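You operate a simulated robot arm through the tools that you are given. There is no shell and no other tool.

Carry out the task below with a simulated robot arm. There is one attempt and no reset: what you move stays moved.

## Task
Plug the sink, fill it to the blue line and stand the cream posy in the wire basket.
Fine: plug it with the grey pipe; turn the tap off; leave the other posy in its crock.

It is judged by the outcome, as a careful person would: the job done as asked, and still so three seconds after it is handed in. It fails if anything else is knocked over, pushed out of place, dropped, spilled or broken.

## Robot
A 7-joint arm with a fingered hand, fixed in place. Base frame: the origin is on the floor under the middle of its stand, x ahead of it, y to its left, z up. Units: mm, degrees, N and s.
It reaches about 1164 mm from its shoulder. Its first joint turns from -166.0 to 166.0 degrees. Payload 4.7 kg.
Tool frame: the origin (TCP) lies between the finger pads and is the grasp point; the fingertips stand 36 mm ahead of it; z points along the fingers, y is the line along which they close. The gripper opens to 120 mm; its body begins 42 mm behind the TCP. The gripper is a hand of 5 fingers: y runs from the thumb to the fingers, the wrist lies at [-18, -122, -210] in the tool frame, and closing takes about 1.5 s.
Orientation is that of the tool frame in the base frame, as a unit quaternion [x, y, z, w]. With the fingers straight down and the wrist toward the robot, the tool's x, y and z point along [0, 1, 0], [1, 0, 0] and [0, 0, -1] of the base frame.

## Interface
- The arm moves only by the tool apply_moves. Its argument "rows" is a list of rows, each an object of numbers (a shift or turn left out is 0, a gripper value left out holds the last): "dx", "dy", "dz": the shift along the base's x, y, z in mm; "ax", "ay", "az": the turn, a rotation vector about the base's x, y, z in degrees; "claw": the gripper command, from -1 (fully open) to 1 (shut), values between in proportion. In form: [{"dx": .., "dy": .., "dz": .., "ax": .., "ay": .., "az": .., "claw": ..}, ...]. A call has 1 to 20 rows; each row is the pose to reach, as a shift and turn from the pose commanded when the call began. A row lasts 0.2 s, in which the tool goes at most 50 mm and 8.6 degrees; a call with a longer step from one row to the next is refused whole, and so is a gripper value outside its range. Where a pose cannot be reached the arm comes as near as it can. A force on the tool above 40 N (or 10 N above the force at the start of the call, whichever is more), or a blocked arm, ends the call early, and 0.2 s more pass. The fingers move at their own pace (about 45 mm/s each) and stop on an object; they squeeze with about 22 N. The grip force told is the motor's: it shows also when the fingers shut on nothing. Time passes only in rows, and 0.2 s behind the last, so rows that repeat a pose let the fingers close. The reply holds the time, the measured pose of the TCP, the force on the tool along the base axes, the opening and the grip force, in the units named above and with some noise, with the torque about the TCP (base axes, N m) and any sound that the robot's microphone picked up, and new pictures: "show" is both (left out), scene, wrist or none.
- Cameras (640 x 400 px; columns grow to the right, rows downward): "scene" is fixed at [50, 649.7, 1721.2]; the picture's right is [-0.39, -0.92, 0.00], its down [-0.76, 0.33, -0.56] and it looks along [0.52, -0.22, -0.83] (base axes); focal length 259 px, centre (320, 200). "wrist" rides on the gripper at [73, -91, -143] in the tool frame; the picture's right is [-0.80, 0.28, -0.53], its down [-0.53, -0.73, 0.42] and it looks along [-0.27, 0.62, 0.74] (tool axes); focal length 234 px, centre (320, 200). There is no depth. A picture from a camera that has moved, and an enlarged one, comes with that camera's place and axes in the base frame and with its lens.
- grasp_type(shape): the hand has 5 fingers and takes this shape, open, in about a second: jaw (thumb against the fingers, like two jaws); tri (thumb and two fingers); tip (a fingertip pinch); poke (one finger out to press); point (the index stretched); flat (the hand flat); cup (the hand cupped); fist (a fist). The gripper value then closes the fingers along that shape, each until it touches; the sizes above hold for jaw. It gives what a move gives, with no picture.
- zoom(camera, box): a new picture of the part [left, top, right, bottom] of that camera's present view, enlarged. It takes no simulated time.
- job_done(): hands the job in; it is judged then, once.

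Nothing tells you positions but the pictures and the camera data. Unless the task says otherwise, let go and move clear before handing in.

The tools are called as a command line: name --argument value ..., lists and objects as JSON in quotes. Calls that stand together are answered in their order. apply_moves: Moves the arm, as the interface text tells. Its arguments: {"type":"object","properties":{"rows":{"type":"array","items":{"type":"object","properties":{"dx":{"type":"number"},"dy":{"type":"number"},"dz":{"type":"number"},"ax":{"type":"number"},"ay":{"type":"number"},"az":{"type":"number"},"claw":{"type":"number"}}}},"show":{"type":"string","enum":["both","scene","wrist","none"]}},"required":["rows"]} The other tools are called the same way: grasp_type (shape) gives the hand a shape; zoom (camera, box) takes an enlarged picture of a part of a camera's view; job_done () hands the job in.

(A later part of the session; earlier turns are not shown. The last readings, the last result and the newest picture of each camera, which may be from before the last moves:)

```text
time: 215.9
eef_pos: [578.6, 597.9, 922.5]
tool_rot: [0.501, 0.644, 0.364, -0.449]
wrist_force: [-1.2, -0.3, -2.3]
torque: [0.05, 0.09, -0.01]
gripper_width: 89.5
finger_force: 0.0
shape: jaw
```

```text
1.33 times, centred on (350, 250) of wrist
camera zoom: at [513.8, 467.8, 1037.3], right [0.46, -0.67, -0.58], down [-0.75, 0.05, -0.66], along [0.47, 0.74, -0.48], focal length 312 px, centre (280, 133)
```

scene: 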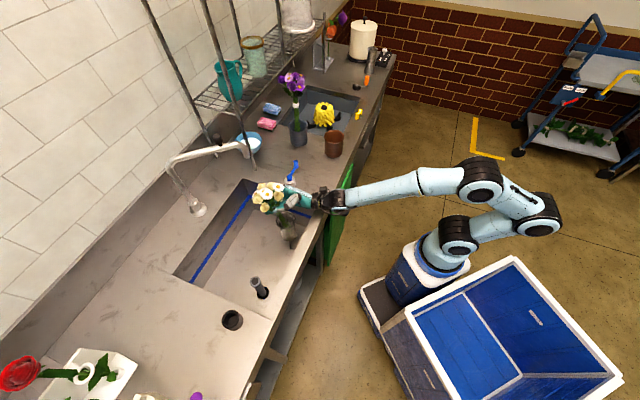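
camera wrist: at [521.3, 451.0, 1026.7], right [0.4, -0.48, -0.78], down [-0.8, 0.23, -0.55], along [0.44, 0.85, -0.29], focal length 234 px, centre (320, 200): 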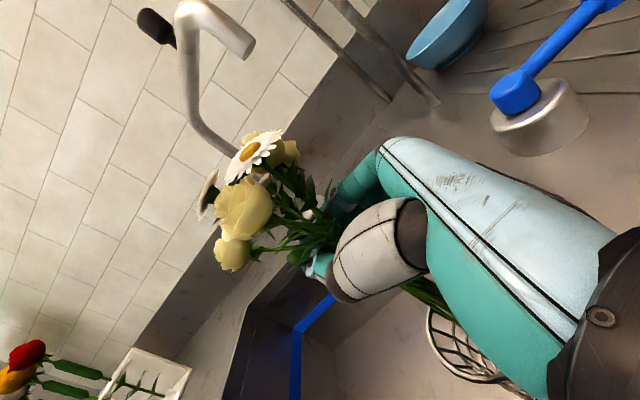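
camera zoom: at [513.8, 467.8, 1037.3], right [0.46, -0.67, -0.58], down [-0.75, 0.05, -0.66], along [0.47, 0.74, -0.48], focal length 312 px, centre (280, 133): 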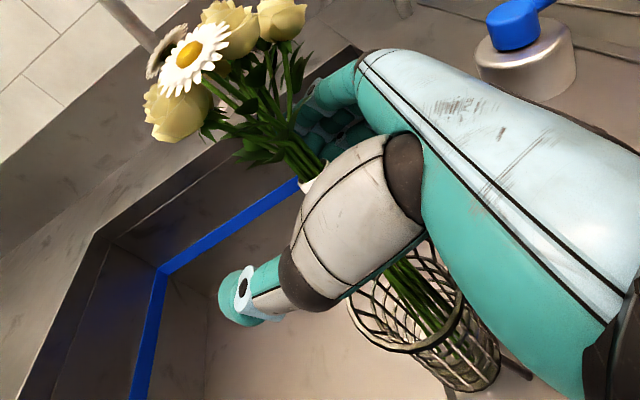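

The bouquet is resting on the hand. I'll withdraw the hand slowly along its own axis so the posy slides down into the basket.

apply_moves --rows '[{"dx": 1, "dy": -4.5, "dz": 1.7}, {"dx": 2, "dy": -9, "dz": 3.4}, {"dx": 3.2, "dy": -13.7, "dz": 5.1}, {"dx": 4.3, "dy": -18.3, "dz": 6.8}, {"dx": 4.3, "dy": -18.3, "dz": 6.8}]' --show "none"

zoom --camera "scene" --box '[250, 170, 330, 250]'

zoom --camera "wrist" --box '[180, 100, 520, 400]'

```text
time: 217.1
eef_pos: [583.3, 579.5, 929.2]
tool_rot: [0.501, 0.644, 0.364, -0.45]
wrist_force: [-0.1, -0.1, -2.0]
torque: [0.04, 0.14, 0.0]
gripper_width: 89.5
finger_force: 0.1
shape: jaw
```

```text
5.00 times, centred on (290, 210) of scene
camera zoom: at [50.0, 649.7, 1721.2], right [-0.39, -0.92, 0.0], down [-0.76, 0.33, -0.56], along [0.52, -0.22, -0.83], focal length 1293 px, centre (470, 150)
```

zoom: 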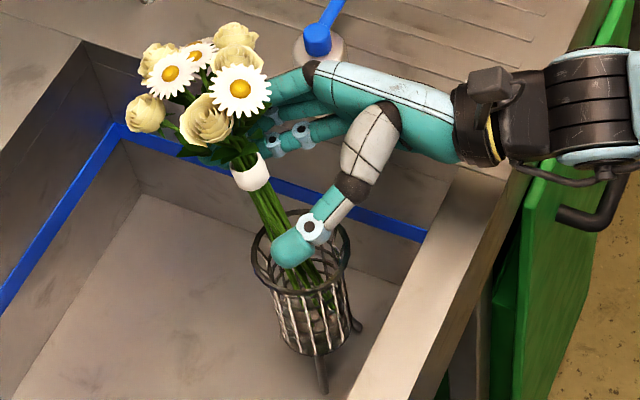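

```text
1.33 times, centred on (350, 250) of wrist
camera zoom: at [518.0, 449.7, 1044.0], right [0.46, -0.67, -0.58], down [-0.75, 0.05, -0.66], along [0.47, 0.74, -0.48], focal length 312 px, centre (280, 133)
```

zoom: 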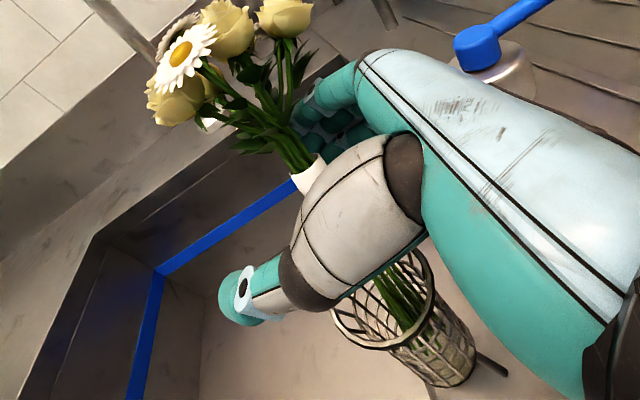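

apply_moves --rows '[{"dx": 1, "dy": -4.5, "dz": 1}, {"dx": 2, "dy": -9, "dz": 2}, {"dx": 3.2, "dy": -13.7, "dz": 3.2}, {"dx": 4.3, "dy": -18.3, "dz": 4.5}, {"dx": 5.4, "dy": -23, "dz": 6}, {"dx": 5.4, "dy": -23, "dz": 6}]' --show "none"

zoom --camera "scene" --box '[250, 170, 330, 250]'

zoom --camera "wrist" --box '[180, 100, 520, 400]'

```text
time: 218.5
eef_pos: [588.9, 556.6, 935.6]
tool_rot: [0.5, 0.645, 0.364, -0.449]
wrist_force: [0.2, 0.2, -2.2]
torque: [0.07, 0.08, -0.04]
gripper_width: 89.7
finger_force: 0.0
shape: jaw
```

```text
5.00 times, centred on (290, 210) of scene
camera zoom: at [50.0, 649.7, 1721.2], right [-0.39, -0.92, 0.0], down [-0.76, 0.33, -0.56], along [0.52, -0.22, -0.83], focal length 1293 px, centre (470, 150)
```

zoom: 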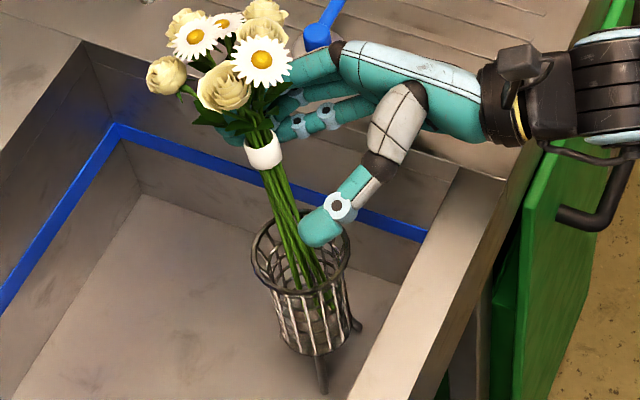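

```text
1.33 times, centred on (350, 250) of wrist
camera zoom: at [523.4, 426.7, 1049.7], right [0.46, -0.67, -0.58], down [-0.75, 0.05, -0.66], along [0.47, 0.74, -0.48], focal length 312 px, centre (280, 133)
```

zoom: 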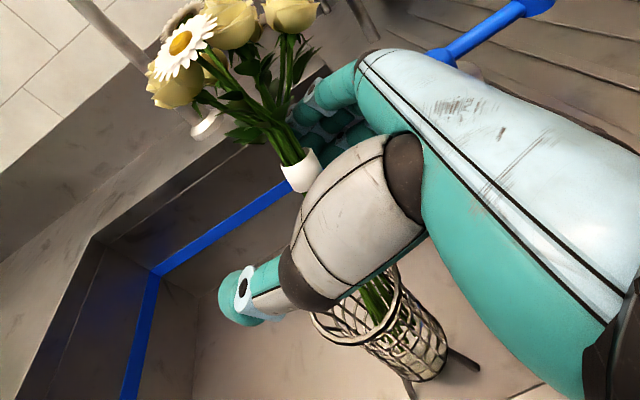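

apply_moves --rows '[{"claw": -0.7}, {"claw": -0.85}, {"claw": -1}, {"claw": -1}, {"claw": -1}]' --show "none"

zoom --camera "scene" --box '[250, 170, 330, 250]'

zoom --camera "wrist" --box '[180, 100, 520, 400]'

```text
time: 219.7
eef_pos: [588.9, 556.9, 935.1]
tool_rot: [0.5, 0.644, 0.364, -0.45]
wrist_force: [0.2, -0.3, -0.9]
torque: [0.0, 0.03, 0.01]
gripper_width: 119.4
finger_force: 0.0
shape: jaw
```

```text
5.00 times, centred on (290, 210) of scene
camera zoom: at [50.0, 649.7, 1721.2], right [-0.39, -0.92, 0.0], down [-0.76, 0.33, -0.56], along [0.52, -0.22, -0.83], focal length 1293 px, centre (470, 150)
```

zoom: 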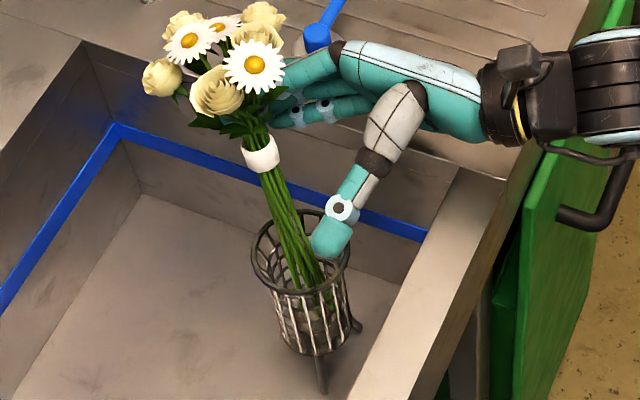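

```text
1.33 times, centred on (350, 250) of wrist
camera zoom: at [523.4, 426.7, 1049.8], right [0.46, -0.67, -0.58], down [-0.75, 0.05, -0.66], along [0.47, 0.74, -0.48], focal length 312 px, centre (280, 133)
```

zoom: 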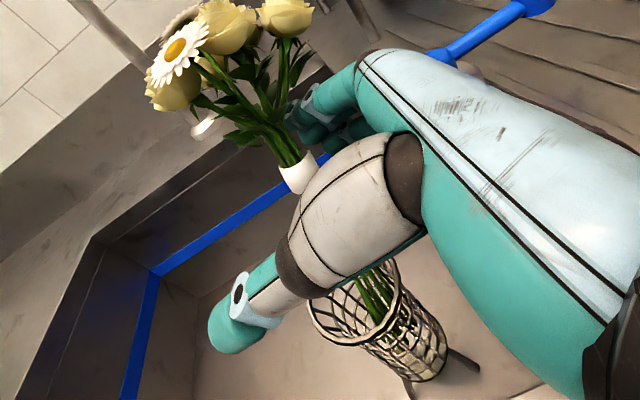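

apply_moves --rows '[{"dx": 3, "dy": -12, "dz": 4}, {"dx": 6, "dy": -25, "dz": 8}, {"dx": 9, "dy": -38, "dz": 12}, {"dx": 9, "dy": -38, "dz": 12}]' --show "none"

zoom --camera "scene" --box '[250, 170, 330, 250]'

zoom --camera "wrist" --box '[180, 100, 520, 400]'

```text
time: 220.7
eef_pos: [598.1, 519.9, 947.8]
tool_rot: [0.501, 0.643, 0.364, -0.45]
wrist_force: [-0.3, -1.1, 0.6]
torque: [-0.02, 0.05, -0.06]
gripper_width: 119.6
finger_force: 0.0
shape: jaw
```

```text
5.00 times, centred on (290, 210) of scene
camera zoom: at [50.0, 649.7, 1721.2], right [-0.39, -0.92, 0.0], down [-0.76, 0.33, -0.56], along [0.52, -0.22, -0.83], focal length 1293 px, centre (470, 150)
```

zoom: 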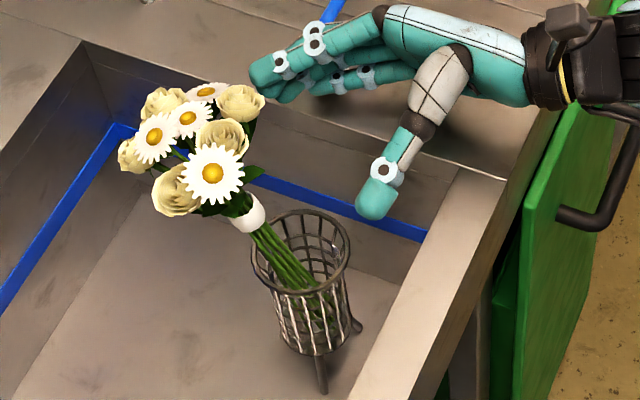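

```text
1.33 times, centred on (350, 250) of wrist
camera zoom: at [532.8, 388.3, 1062.3], right [0.46, -0.67, -0.58], down [-0.75, 0.05, -0.66], along [0.47, 0.74, -0.48], focal length 312 px, centre (280, 133)
```

zoom: 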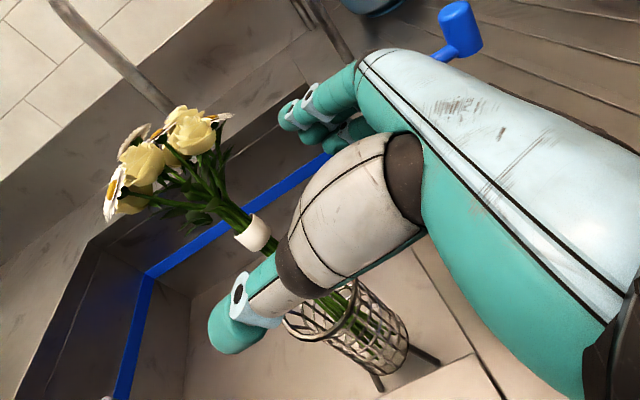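

The posy dropped into the basket and is standing in it. I'll draw the hand clear and check that it's stable.

apply_moves --rows '[{"dx": 5, "dy": -22, "dz": 12}, {"dx": 10, "dy": -45, "dz": 28}, {"dx": 10, "dy": -65, "dz": 55}, {"dx": 5, "dy": -85, "dz": 90}, {"dx": 0, "dy": -105, "dz": 130}, {"dx": -10, "dy": -125, "dz": 165}, {"dx": -20, "dy": -140, "dz": 190}, {"dx": -20, "dy": -140, "dz": 200}, {"dx": -20, "dy": -140, "dz": 200}]' --show "both"

zoom --camera "scene" --box '[250, 170, 330, 250]'

```text
time: 222.7
eef_pos: [576.7, 379.2, 1145.4]
tool_rot: [0.501, 0.644, 0.365, -0.449]
wrist_force: [0.1, 0.1, 0.9]
torque: [0.02, 0.0, 0.0]
gripper_width: 119.6
finger_force: 0.1
shape: jaw
camera wrist: at [512.2, 247.4, 1261.2], right [0.46, -0.67, -0.58], down [-0.75, 0.05, -0.66], along [0.47, 0.74, -0.48], focal length 234 px, centre (320, 200)
```

scene: 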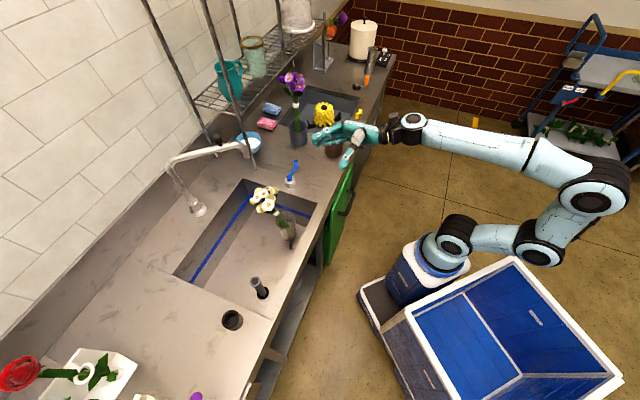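
wrist: 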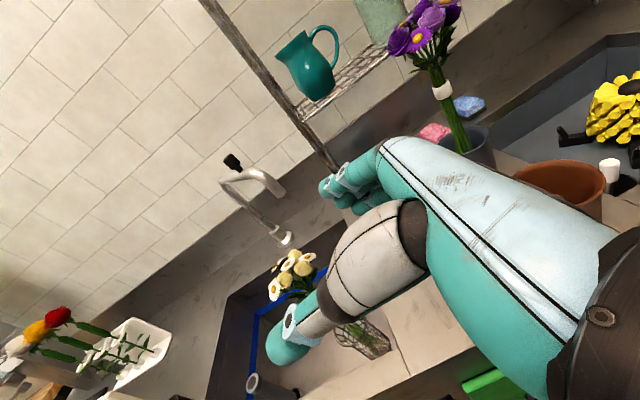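

```text
5.00 times, centred on (290, 210) of scene
camera zoom: at [50.0, 649.7, 1721.2], right [-0.39, -0.92, 0.0], down [-0.76, 0.33, -0.56], along [0.52, -0.22, -0.83], focal length 1293 px, centre (470, 150)
```

zoom: 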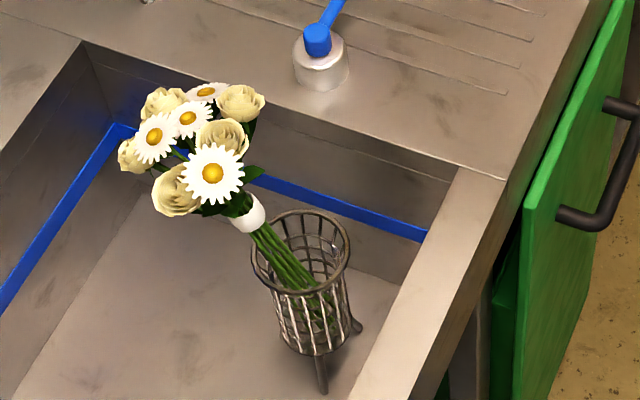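

The posy is standing stably in the basket, leaning on its rim. Next the tap: the blue crank's hub is at (696, 506) and its peg at (742, 460) with its top near z 952. I'll turn the hand straight down and approach it.

apply_moves --rows '[{"dx": 4, "dy": 2, "dz": 5, "ax": -6.3, "ay": -3.4, "az": 2.7}, {"dx": 10, "dy": 5, "dz": 10, "ax": -12.6, "ay": -6.8, "az": 5.3}, {"dx": 18, "dy": 10, "dz": 15, "ax": -18.9, "ay": -10.2, "az": 8}, {"dx": 26, "dy": 15, "dz": 15, "ax": -25.2, "ay": -13.6, "az": 10.7}, {"dx": 34, "dy": 20, "dz": 15, "ax": -31.5, "ay": -17, "az": 13.4}, {"dx": 42, "dy": 25, "dz": 15, "ax": -37.7, "ay": -20.4, "az": 16}, {"dx": 50, "dy": 30, "dz": 15, "ax": -44, "ay": -23.8, "az": 18.7}, {"dx": 58, "dy": 34, "dz": 15, "ax": -50.3, "ay": -27.2, "az": 21.4}, {"dx": 66, "dy": 38, "dz": 15, "ax": -56.6, "ay": -30.6, "az": 24}, {"dx": 73, "dy": 41, "dz": 15, "ax": -62.9, "ay": -34, "az": 26.7}, {"dx": 73, "dy": 41, "dz": 15, "ax": -62.9, "ay": -34, "az": 26.7}, {"dx": 73, "dy": 41, "dz": 15, "ax": -62.9, "ay": -34, "az": 26.7}]' --show "both"

zoom --camera "wrist" --box '[120, 120, 400, 300]'

zoom --camera "scene" --box '[270, 140, 330, 200]'

```text
time: 225.3
eef_pos: [651.4, 421.5, 1162.9]
tool_rot: [0.383, 0.924, -0.001, 0.001]
wrist_force: [-0.3, 0.3, -0.3]
torque: [0.04, -0.02, 0.0]
gripper_width: 119.5
finger_force: 0.0
shape: jaw
camera wrist: at [534.0, 406.7, 1306.4], right [0.77, -0.37, 0.53], down [-0.14, -0.9, -0.42], along [0.63, 0.25, -0.74], focal length 234 px, centre (320, 200)
```

scene: 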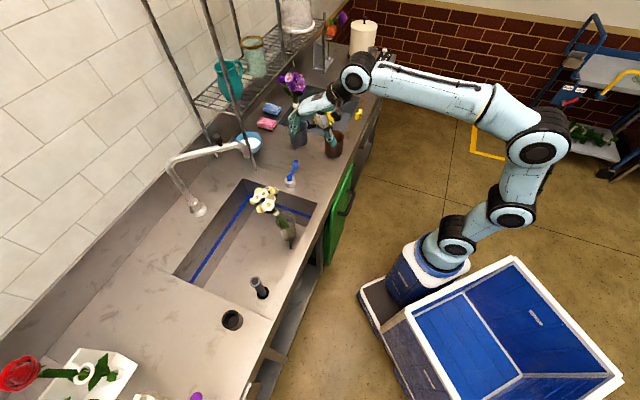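
wrist: 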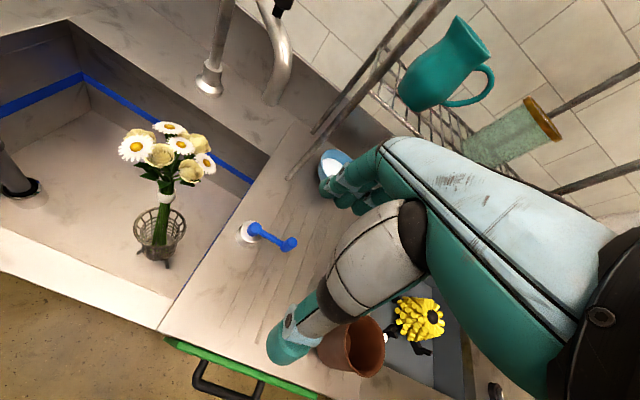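

```text
2.22 times, centred on (260, 210) of wrist
camera zoom: at [534.0, 406.7, 1306.4], right [0.77, -0.37, 0.53], down [-0.14, -0.9, -0.42], along [0.63, 0.25, -0.74], focal length 520 px, centre (453, 178)
```

zoom: 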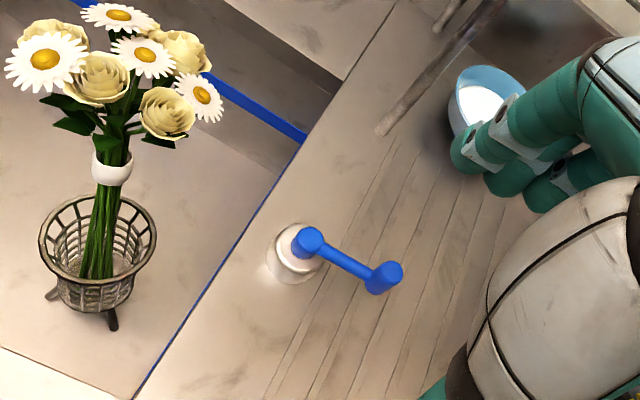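

```text
6.67 times, centred on (300, 170) of scene
camera zoom: at [50.0, 649.7, 1721.2], right [-0.39, -0.92, 0.0], down [-0.76, 0.33, -0.56], along [0.52, -0.22, -0.83], focal length 1725 px, centre (453, 400)
```

zoom: 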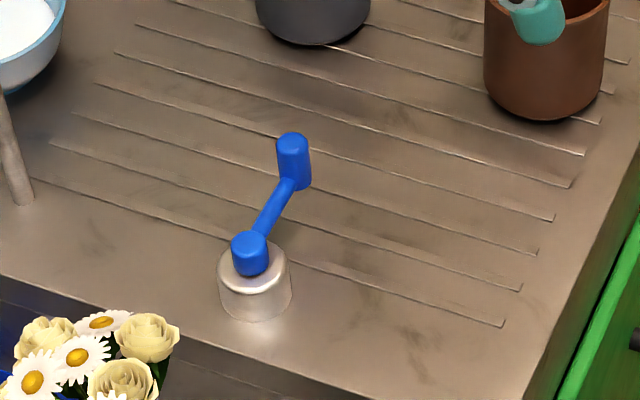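

The peg is confirmed at (741, 461). I'll come down on it with the fingers either side.

apply_moves --rows '[{"dx": 30, "dy": 13, "dz": -20, "claw": -0.3}, {"dx": 60, "dy": 26, "dz": -45, "claw": -0.3}, {"dx": 90, "dy": 39, "dz": -70, "claw": -0.3}, {"dx": 90, "dy": 39, "dz": -110, "claw": -0.3}, {"dx": 90, "dy": 39, "dz": -150, "claw": -0.3}, {"dx": 90, "dy": 39, "dz": -150, "claw": -0.3}]' --show "both"

zoom --camera "wrist" --box '[200, 160, 400, 320]'

zoom --camera "scene" --box '[270, 120, 350, 200]'

```text
time: 226.7
eef_pos: [738.4, 458.9, 1015.3]
tool_rot: [0.383, 0.924, -0.001, 0.001]
wrist_force: [0.1, 0.0, 0.7]
torque: [-0.02, 0.02, 0.02]
gripper_width: 78.4
finger_force: 0.1
shape: jaw
camera wrist: at [623.0, 445.9, 1158.5], right [0.77, -0.37, 0.53], down [-0.14, -0.9, -0.42], along [0.63, 0.25, -0.74], focal length 234 px, centre (320, 200)
```

scene: 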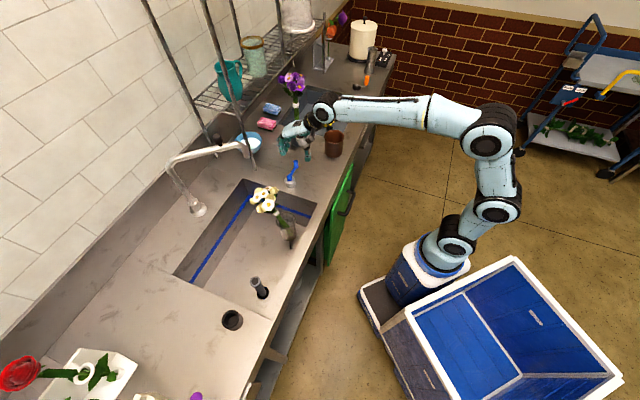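
wrist: 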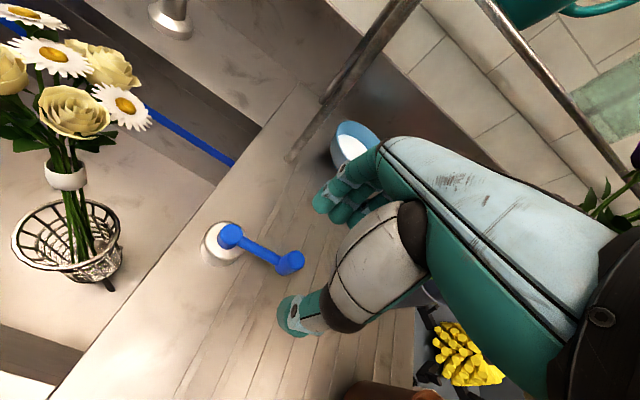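

```text
2.50 times, centred on (300, 240) of wrist
camera zoom: at [623.0, 445.9, 1158.5], right [0.77, -0.37, 0.53], down [-0.14, -0.9, -0.42], along [0.63, 0.25, -0.74], focal length 585 px, centre (370, 100)
```

zoom: 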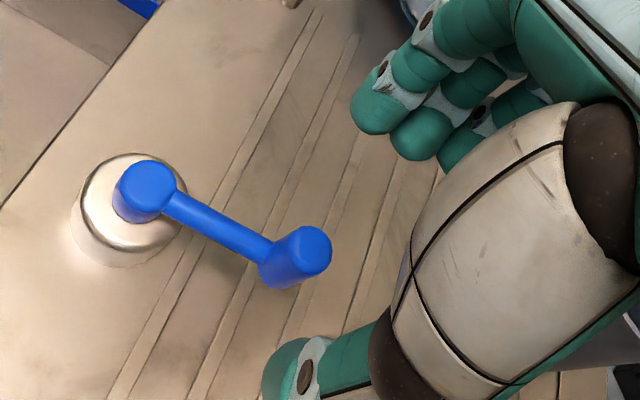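

```text
5.00 times, centred on (310, 160) of scene
camera zoom: at [50.0, 649.7, 1721.2], right [-0.39, -0.92, 0.0], down [-0.76, 0.33, -0.56], along [0.52, -0.22, -0.83], focal length 1293 px, centre (370, 400)
```

zoom: 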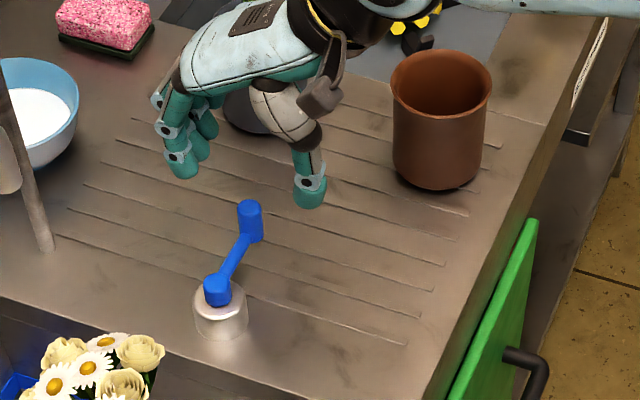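

Lined up to within 3 mm. Going down around the peg and closing gently.

apply_moves --rows '[{"dx": 2, "dz": -25}, {"dx": 2, "dz": -45}, {"dx": 2, "dz": -58}, {"dx": 2, "dz": -66}, {"dx": 2, "dz": -66}, {"dx": 2, "dz": -66, "claw": 0.2}, {"dx": 2, "dz": -66, "claw": 0.6}, {"dx": 2, "dz": -66, "claw": 1}, {"dx": 2, "dz": -66, "claw": 1}, {"dx": 2, "dz": -66, "claw": 1}, {"dx": 2, "dz": -66, "claw": 1}]' --show "wrist"

zoom --camera "scene" --box '[270, 120, 350, 200]'

```text
time: 229.1
eef_pos: [741.2, 458.4, 946.0]
tool_rot: [0.383, 0.924, -0.002, 0.0]
wrist_force: [-1.6, -2.0, 0.1]
torque: [-0.04, 0.03, 0.02]
gripper_width: 10.8
finger_force: 21.9
shape: jaw
camera wrist: at [625.5, 444.7, 1091.2], right [0.77, -0.37, 0.53], down [-0.14, -0.9, -0.42], along [0.63, 0.25, -0.74], focal length 234 px, centre (320, 200)
```

wrist: 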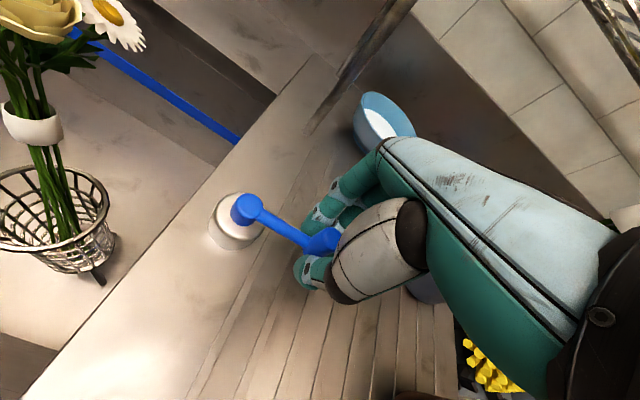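

```text
5.00 times, centred on (310, 160) of scene
camera zoom: at [50.0, 649.7, 1721.2], right [-0.39, -0.92, 0.0], down [-0.76, 0.33, -0.56], along [0.52, -0.22, -0.83], focal length 1293 px, centre (370, 400)
```

zoom: 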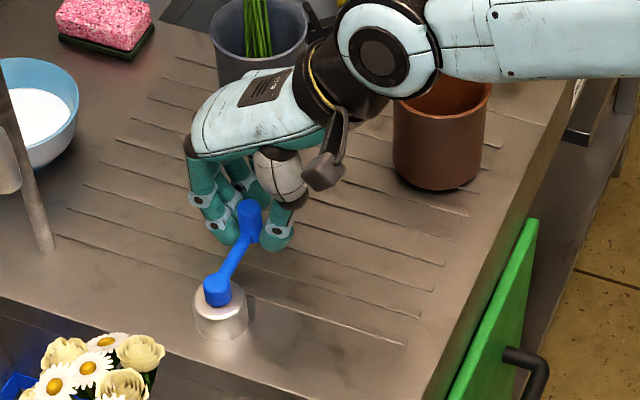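

Gripped. I'll try a small counter-clockwise turn and read the force.

apply_moves --rows '[{"dx": 2, "dy": 2, "az": 2.5}, {"dx": 3.9, "dy": 4.2, "az": 5}, {"dx": 3.9, "dy": 4.2, "az": 5}]' --show "none"

zoom --camera "scene" --box '[285, 150, 315, 190]'

```text
time: 229.9
eef_pos: [744.8, 461.0, 947.3]
tool_rot: [0.342, 0.94, 0.0, 0.0]
wrist_force: [-15.2, -16.2, 4.0]
torque: [-0.51, 0.48, 0.02]
gripper_width: 10.6
finger_force: 22.2
shape: jaw
```

```text
10.00 times, centred on (300, 170) of scene
camera zoom: at [50.0, 649.7, 1721.2], right [-0.39, -0.92, 0.0], down [-0.76, 0.33, -0.56], along [0.52, -0.22, -0.83], focal length 2587 px, centre (520, 500)
```

zoom: 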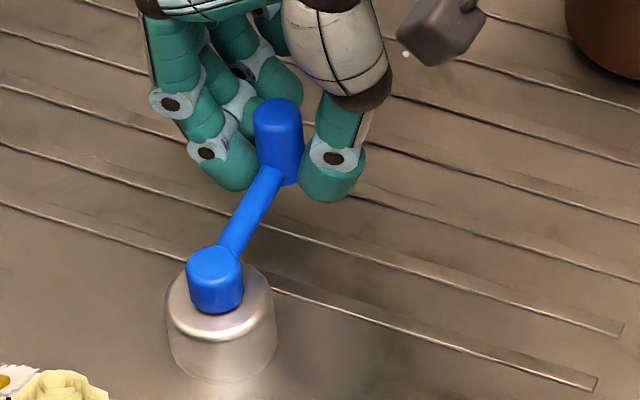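

It's blocked that way, so it opens clockwise. I'll return and try a few degrees clockwise, watching for water.

apply_moves --rows '[{"dx": -2, "dy": -2.1, "az": -2.5}, {"dx": -3.9, "dy": -4.2, "az": -5}, {"dx": -6, "dy": -6.2, "az": -7.5}, {"dx": -8.1, "dy": -8, "az": -10}, {"dx": -8.1, "dy": -8, "az": -10}]' --show "both"

zoom --camera "scene" --box '[285, 150, 315, 190]'

zoom --camera "scene" --box '[200, 130, 300, 230]'

```text
time: 231.1
eef_pos: [737.4, 455.0, 947.6]
tool_rot: [0.423, 0.906, 0.0, 0.001]
wrist_force: [1.9, -0.7, 5.2]
torque: [0.03, -0.12, 0.01]
gripper_width: 11.0
finger_force: 21.7
shape: jaw
camera wrist: at [620.9, 451.9, 1090.9], right [0.73, -0.44, 0.53], down [-0.22, -0.88, -0.42], along [0.65, 0.19, -0.74], focal length 234 px, centre (320, 200)
```

scene: 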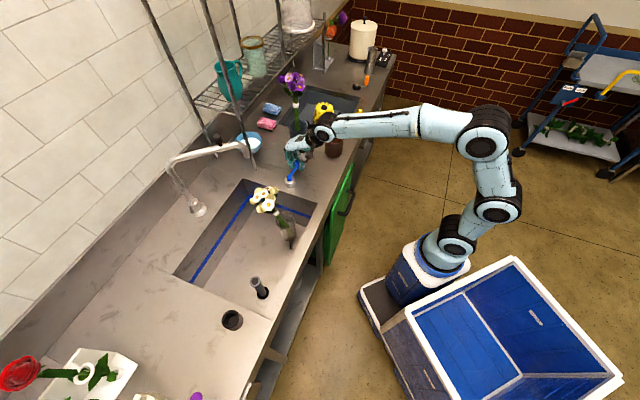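
wrist: 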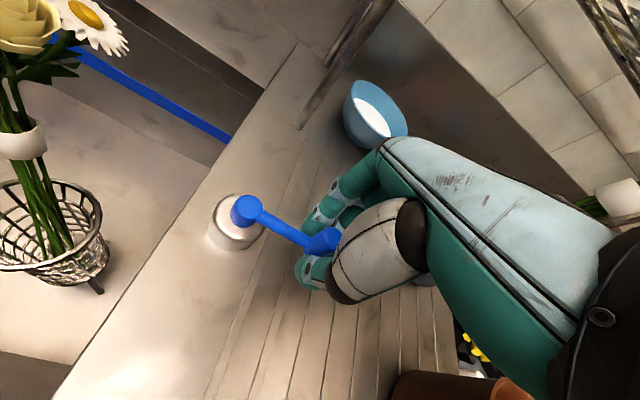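

```text
10.00 times, centred on (300, 170) of scene
camera zoom: at [50.0, 649.7, 1721.2], right [-0.39, -0.92, 0.0], down [-0.76, 0.33, -0.56], along [0.52, -0.22, -0.83], focal length 2587 px, centre (520, 500)
```

zoom: 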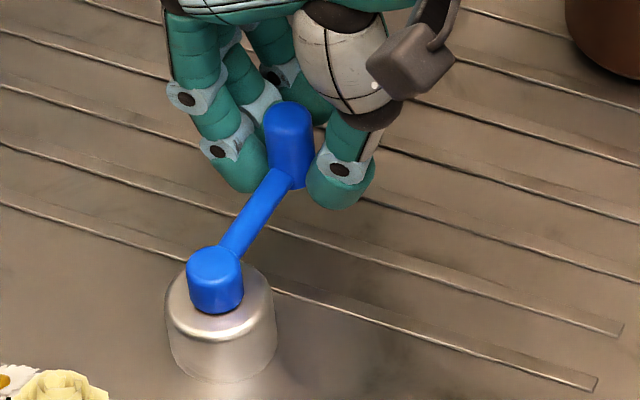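

```text
4.00 times, centred on (250, 180) of scene
camera zoom: at [50.0, 649.7, 1721.2], right [-0.39, -0.92, 0.0], down [-0.76, 0.33, -0.56], along [0.52, -0.22, -0.83], focal length 1035 px, centre (600, 280)
```

zoom: 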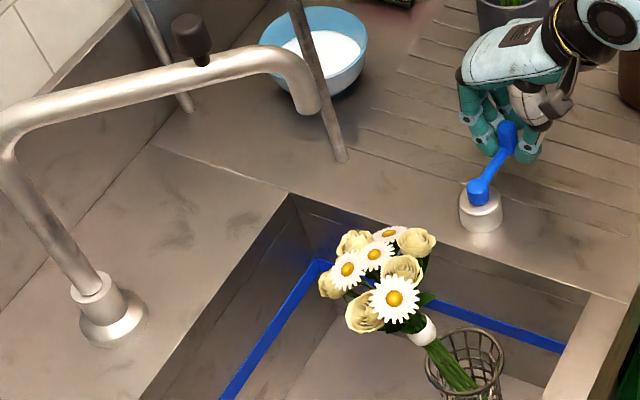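

It turns freely clockwise. No water yet, so I'll open it further in small steps.

apply_moves --rows '[{"dx": -4.7, "dy": -3.5, "az": -5}, {"dx": -9.6, "dy": -6.6, "az": -10}, {"dx": -14.6, "dy": -9.2, "az": -15}, {"dx": -14.6, "dy": -9.2, "az": -15}]' --show "scene"

zoom --camera "scene" --box '[160, 120, 320, 240]'

```text
time: 232.1
eef_pos: [722.6, 444.6, 946.6]
tool_rot: [0.537, 0.844, 0.0, 0.0]
wrist_force: [-0.5, 0.7, 9.2]
torque: [0.04, -0.07, 0.02]
gripper_width: 11.1
finger_force: 22.1
shape: jaw
```

scene: 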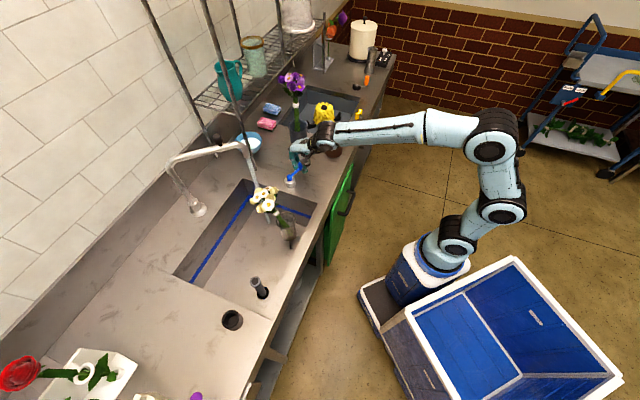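

```text
3.33 times, centred on (240, 180) of scene
camera zoom: at [50.0, 649.7, 1721.2], right [-0.39, -0.92, 0.0], down [-0.76, 0.33, -0.56], along [0.52, -0.22, -0.83], focal length 862 px, centre (587, 267)
```

zoom: 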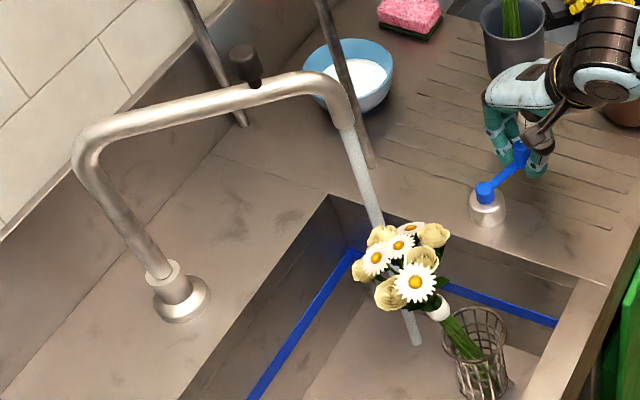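

Water is flowing and landing inside the sink. I'll hold the crank and watch how the level rises.

apply_moves --rows '[{"dz": 2}, {"dz": 2}, {"dz": 2}, {"dz": 2}, {"dz": 2}, {"dz": 2}, {"dz": 2}, {"dz": 2}, {"dz": 2}, {"dz": 2}]' --show "none"

zoom --camera "scene" --box '[160, 170, 330, 320]'

```text
time: 234.3
eef_pos: [722.3, 445.3, 947.2]
tool_rot: [0.538, 0.843, -0.001, 0.001]
wrist_force: [-0.6, 2.0, -1.6]
torque: [0.09, -0.05, 0.0]
gripper_width: 10.7
finger_force: 21.9
shape: jaw
```

```text
2.67 times, centred on (245, 245) of scene
camera zoom: at [50.0, 649.7, 1721.2], right [-0.39, -0.92, 0.0], down [-0.76, 0.33, -0.56], along [0.52, -0.22, -0.83], focal length 690 px, centre (520, 80)
```

zoom: 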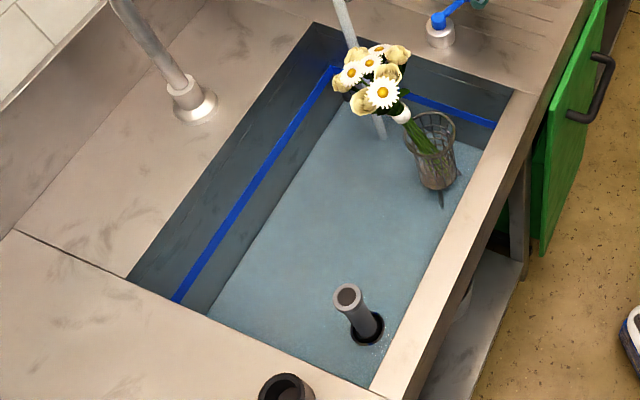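

zoom --camera "scene" --box '[190, 170, 330, 270]'

zoom --camera "wrist" --box '[0, 0, 260, 400]'

```text
4.00 times, centred on (260, 220) of scene
camera zoom: at [50.0, 649.7, 1721.2], right [-0.39, -0.92, 0.0], down [-0.76, 0.33, -0.56], along [0.52, -0.22, -0.83], focal length 1035 px, centre (560, 120)
```

zoom: 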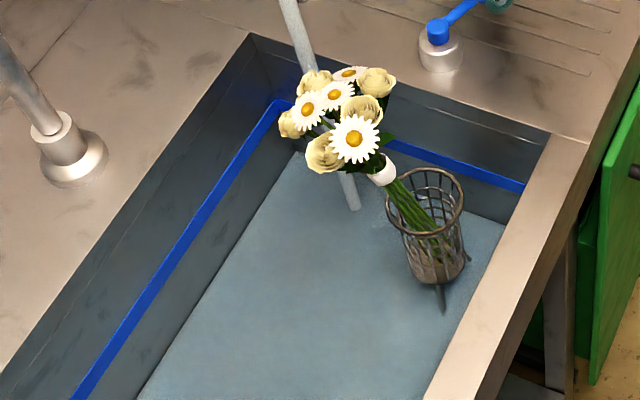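

```text
1.00 times, centred on (130, 200) of wrist (not enlarged: the box is as wide or as high as the picture)
camera zoom: at [609.4, 472.6, 1091.4], right [0.59, -0.61, 0.53], down [-0.44, -0.79, -0.42], along [0.67, 0.02, -0.74], focal length 234 px, centre (510, 200)
```

zoom: 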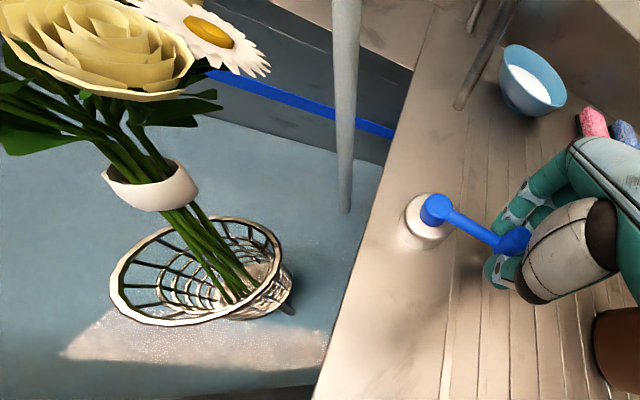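

The stream lands on the sink floor and the water is still shallow. I'll open the tap further to fill faster, and keep watching.

apply_moves --rows '[{"dx": -7, "dy": -2.7, "az": -6.5}, {"dx": -14.8, "dy": -4.7, "az": -13.5}, {"dx": -22.8, "dy": -5.7, "az": -20.5}, {"dx": -30.9, "dy": -5.8, "az": -27.5}, {"dx": -38.9, "dy": -4.9, "az": -34.5}, {"dx": -38.9, "dy": -4.9, "az": -34.5}]' --show "both"

zoom --camera "scene" --box '[160, 130, 330, 320]'

```text
time: 235.7
eef_pos: [685.0, 441.9, 948.1]
tool_rot: [0.764, 0.646, -0.001, 0.0]
wrist_force: [0.0, -1.5, -6.1]
torque: [-0.02, -0.08, 0.06]
gripper_width: 10.7
finger_force: 22.1
shape: jaw
camera wrist: at [607.2, 527.6, 1091.6], right [0.14, -0.84, 0.53], down [-0.81, -0.4, -0.42], along [0.57, -0.37, -0.74], focal length 234 px, centre (320, 200)
```

scene: 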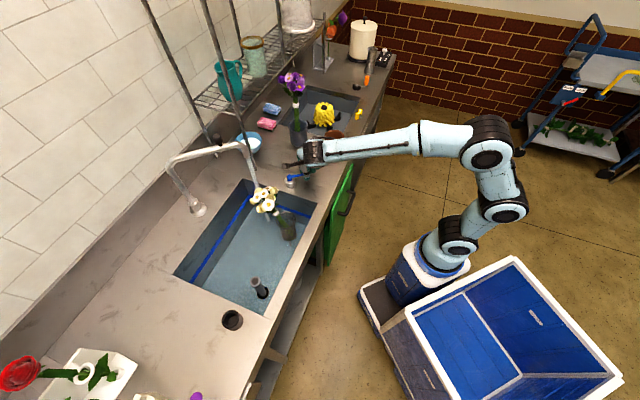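
wrist: 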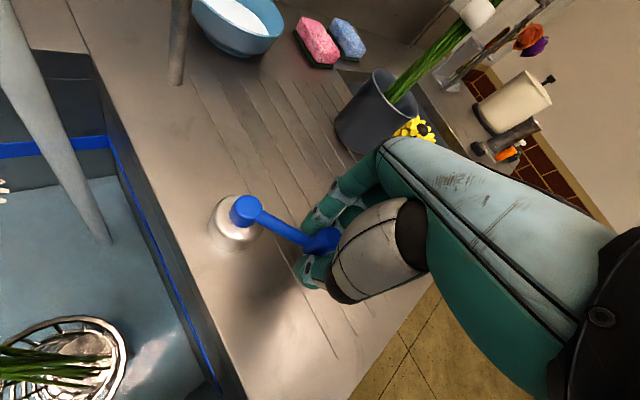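

```text
2.11 times, centred on (245, 225) of scene
camera zoom: at [50.0, 649.7, 1721.2], right [-0.39, -0.92, 0.0], down [-0.76, 0.33, -0.56], along [0.52, -0.22, -0.83], focal length 545 px, centre (478, 147)
```

zoom: 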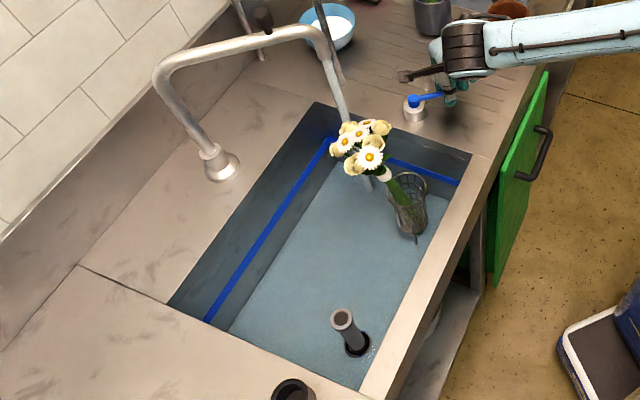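

zoom --camera "scene" --box '[195, 225, 245, 290]'

zoom --camera "scene" --box '[235, 260, 285, 310]'

zoom --camera "wrist" --box '[0, 100, 260, 400]'

```text
6.15 times, centred on (220, 258) of scene
camera zoom: at [50.0, 649.7, 1721.2], right [-0.39, -0.92, 0.0], down [-0.76, 0.33, -0.56], along [0.52, -0.22, -0.83], focal length 1592 px, centre (935, -154)
```

zoom: 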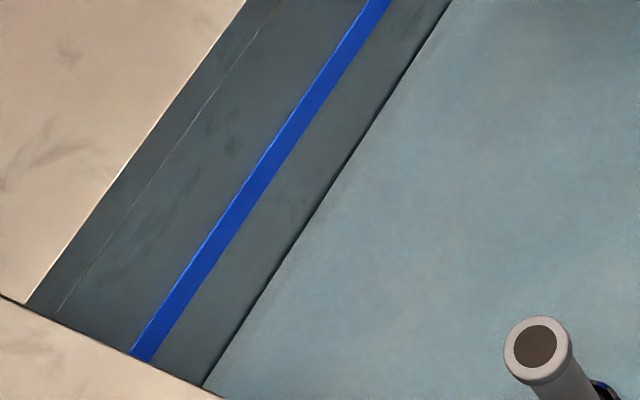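

```text
8.00 times, centred on (260, 285) of scene
camera zoom: at [50.0, 649.7, 1721.2], right [-0.39, -0.92, 0.0], down [-0.76, 0.33, -0.56], along [0.52, -0.22, -0.83], focal length 2070 px, centre (800, -480)
```

zoom: 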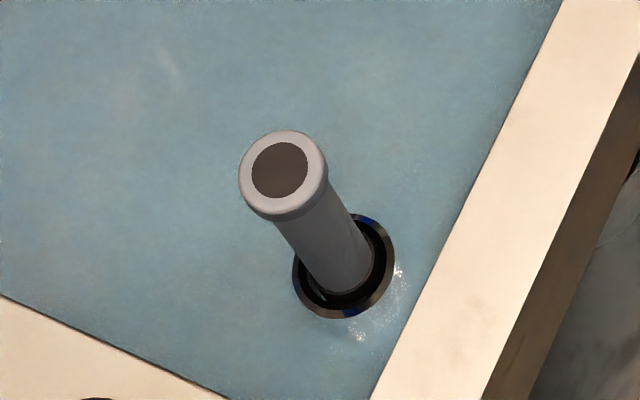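

```text
1.33 times, centred on (130, 250) of wrist
camera zoom: at [607.2, 527.6, 1091.6], right [0.14, -0.84, 0.53], down [-0.81, -0.4, -0.42], along [0.57, -0.37, -0.74], focal length 312 px, centre (573, 133)
```

zoom: 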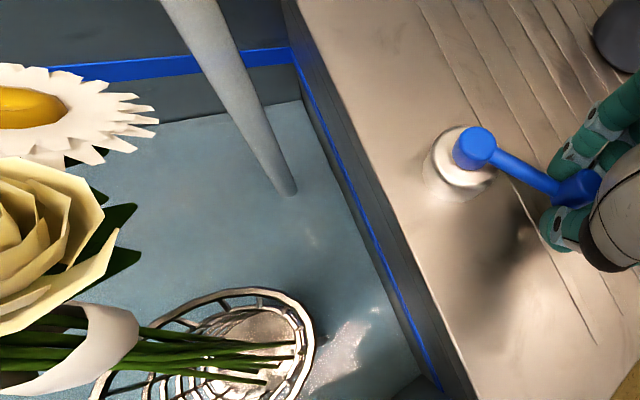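

apply_moves --rows '[{"dz": 1}, {"dz": 1}, {"dz": 1}, {"dz": 1}, {"dz": 1}, {"dz": 1}, {"dz": 1}, {"dz": 1}, {"dz": 1}, {"dz": 1}, {"dz": 1}, {"dz": 1}, {"dz": 1}, {"dz": 1}, {"dz": 1}]' --show "none"

zoom --camera "scene" --box '[195, 225, 245, 290]'

zoom --camera "scene" --box '[235, 260, 285, 310]'

```text
time: 238.9
eef_pos: [685.0, 441.5, 948.6]
tool_rot: [0.763, 0.646, -0.002, 0.0]
wrist_force: [0.0, -1.6, -18.5]
torque: [-0.04, -0.02, 0.05]
gripper_width: 10.0
finger_force: 21.9
shape: jaw
```

```text
6.15 times, centred on (220, 258) of scene
camera zoom: at [50.0, 649.7, 1721.2], right [-0.39, -0.92, 0.0], down [-0.76, 0.33, -0.56], along [0.52, -0.22, -0.83], focal length 1592 px, centre (935, -154)
```

zoom: 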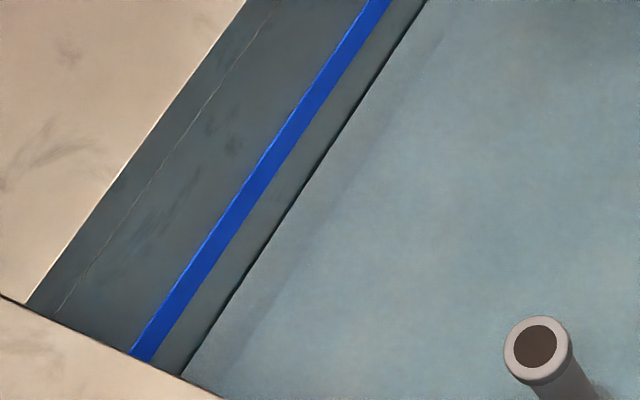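

```text
8.00 times, centred on (260, 285) of scene
camera zoom: at [50.0, 649.7, 1721.2], right [-0.39, -0.92, 0.0], down [-0.76, 0.33, -0.56], along [0.52, -0.22, -0.83], focal length 2070 px, centre (800, -480)
```

zoom: 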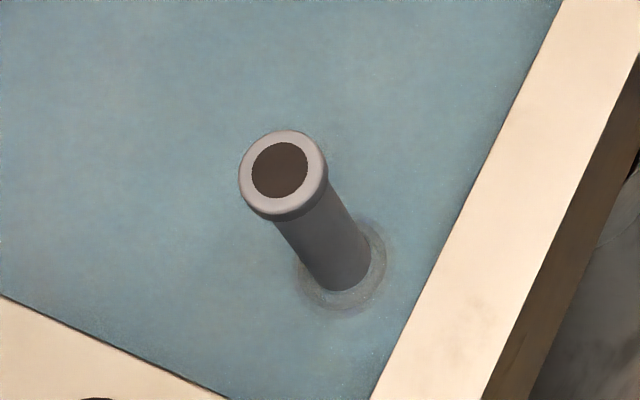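

Level is rising quickly, about two-thirds of the way to the line. I'll ease the upward pull on the peg, wait two more seconds, then start throttling down.

apply_moves --rows '[{"dz": -2}, {"dz": -2}, {"dz": -2}, {"dz": -2}, {"dz": -2}, {"dz": -2}, {"dz": -2}, {"dz": -2}, {"dz": -2}]' --show "none"

zoom --camera "scene" --box '[195, 225, 245, 290]'

zoom --camera "scene" --box '[160, 130, 330, 320]'

```text
time: 240.9
eef_pos: [685.3, 440.4, 947.3]
tool_rot: [0.763, 0.646, -0.001, -0.001]
wrist_force: [-0.5, -2.4, -1.1]
torque: [-0.05, -0.09, 0.02]
gripper_width: 10.3
finger_force: 22.0
shape: jaw
```

```text
6.15 times, centred on (220, 258) of scene
camera zoom: at [50.0, 649.7, 1721.2], right [-0.39, -0.92, 0.0], down [-0.76, 0.33, -0.56], along [0.52, -0.22, -0.83], focal length 1592 px, centre (935, -154)
```

zoom: 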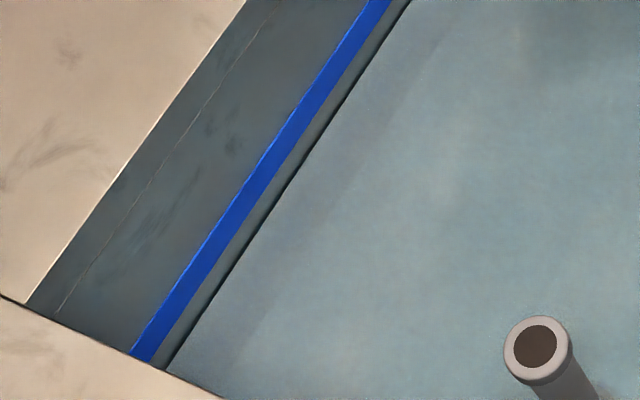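

```text
2.11 times, centred on (245, 225) of scene
camera zoom: at [50.0, 649.7, 1721.2], right [-0.39, -0.92, 0.0], down [-0.76, 0.33, -0.56], along [0.52, -0.22, -0.83], focal length 545 px, centre (478, 147)
```

zoom: 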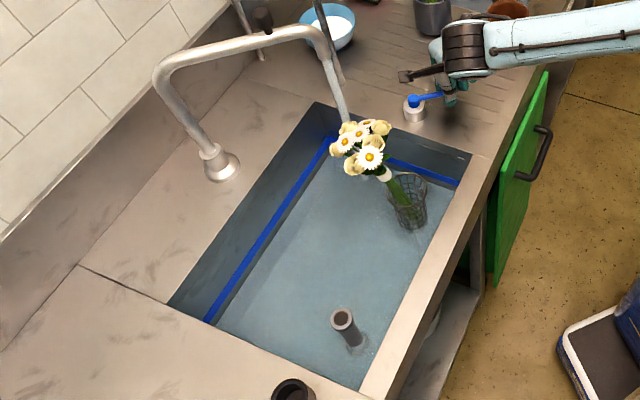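

About 33 px below the line's centre and rising at 9 px/s. Throttling back to a small flow now.

apply_moves --rows '[{"dx": 8, "dy": -0.9, "az": 7}, {"dx": 16.1, "dy": -0.8, "az": 14}, {"dx": 24.1, "dy": 0.2, "az": 21}, {"dx": 31.9, "dy": 2.2, "az": 28}, {"dx": 38.3, "dy": 4.7, "az": 34}]' --show "none"

zoom --camera "scene" --box '[195, 225, 245, 290]'

zoom --camera "scene" --box '[210, 120, 320, 220]'

```text
time: 242.1
eef_pos: [722.8, 445.3, 947.5]
tool_rot: [0.541, 0.841, -0.001, 0.0]
wrist_force: [1.6, -3.3, -1.8]
torque: [-0.08, -0.09, -0.02]
gripper_width: 10.0
finger_force: 21.4
shape: jaw
```

```text
6.15 times, centred on (220, 258) of scene
camera zoom: at [50.0, 649.7, 1721.2], right [-0.39, -0.92, 0.0], down [-0.76, 0.33, -0.56], along [0.52, -0.22, -0.83], focal length 1592 px, centre (935, -154)
```

zoom: 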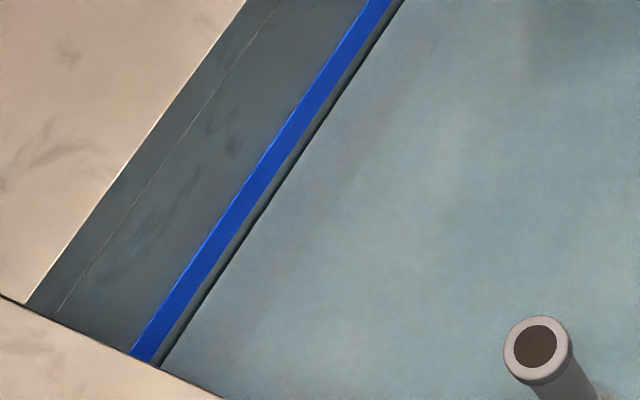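

```text
4.00 times, centred on (265, 170) of scene
camera zoom: at [50.0, 649.7, 1721.2], right [-0.39, -0.92, 0.0], down [-0.76, 0.33, -0.56], along [0.52, -0.22, -0.83], focal length 1035 px, centre (540, 320)
```

zoom: 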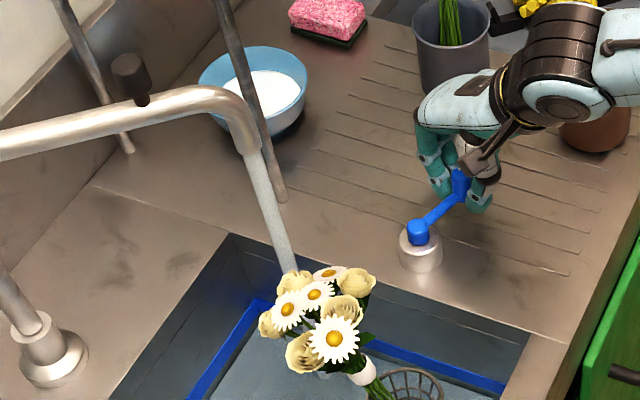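

apply_moves --rows '[{"dz": 0}, {"dz": 0}, {"dz": 0}, {"dz": 0}]' --show "none"

zoom --camera "scene" --box '[195, 225, 245, 290]'

```text
time: 243.1
eef_pos: [723.0, 445.7, 948.1]
tool_rot: [0.541, 0.841, -0.001, 0.001]
wrist_force: [2.1, -3.5, -1.3]
torque: [-0.05, -0.1, 0.01]
gripper_width: 9.9
finger_force: 22.5
shape: jaw
```

```text
6.15 times, centred on (220, 258) of scene
camera zoom: at [50.0, 649.7, 1721.2], right [-0.39, -0.92, 0.0], down [-0.76, 0.33, -0.56], along [0.52, -0.22, -0.83], focal length 1592 px, centre (935, -154)
```

zoom: 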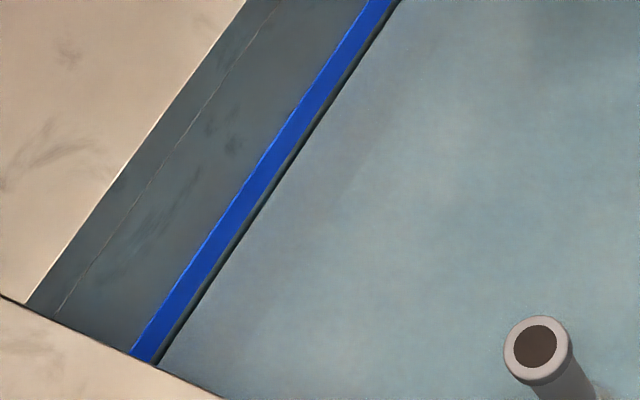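

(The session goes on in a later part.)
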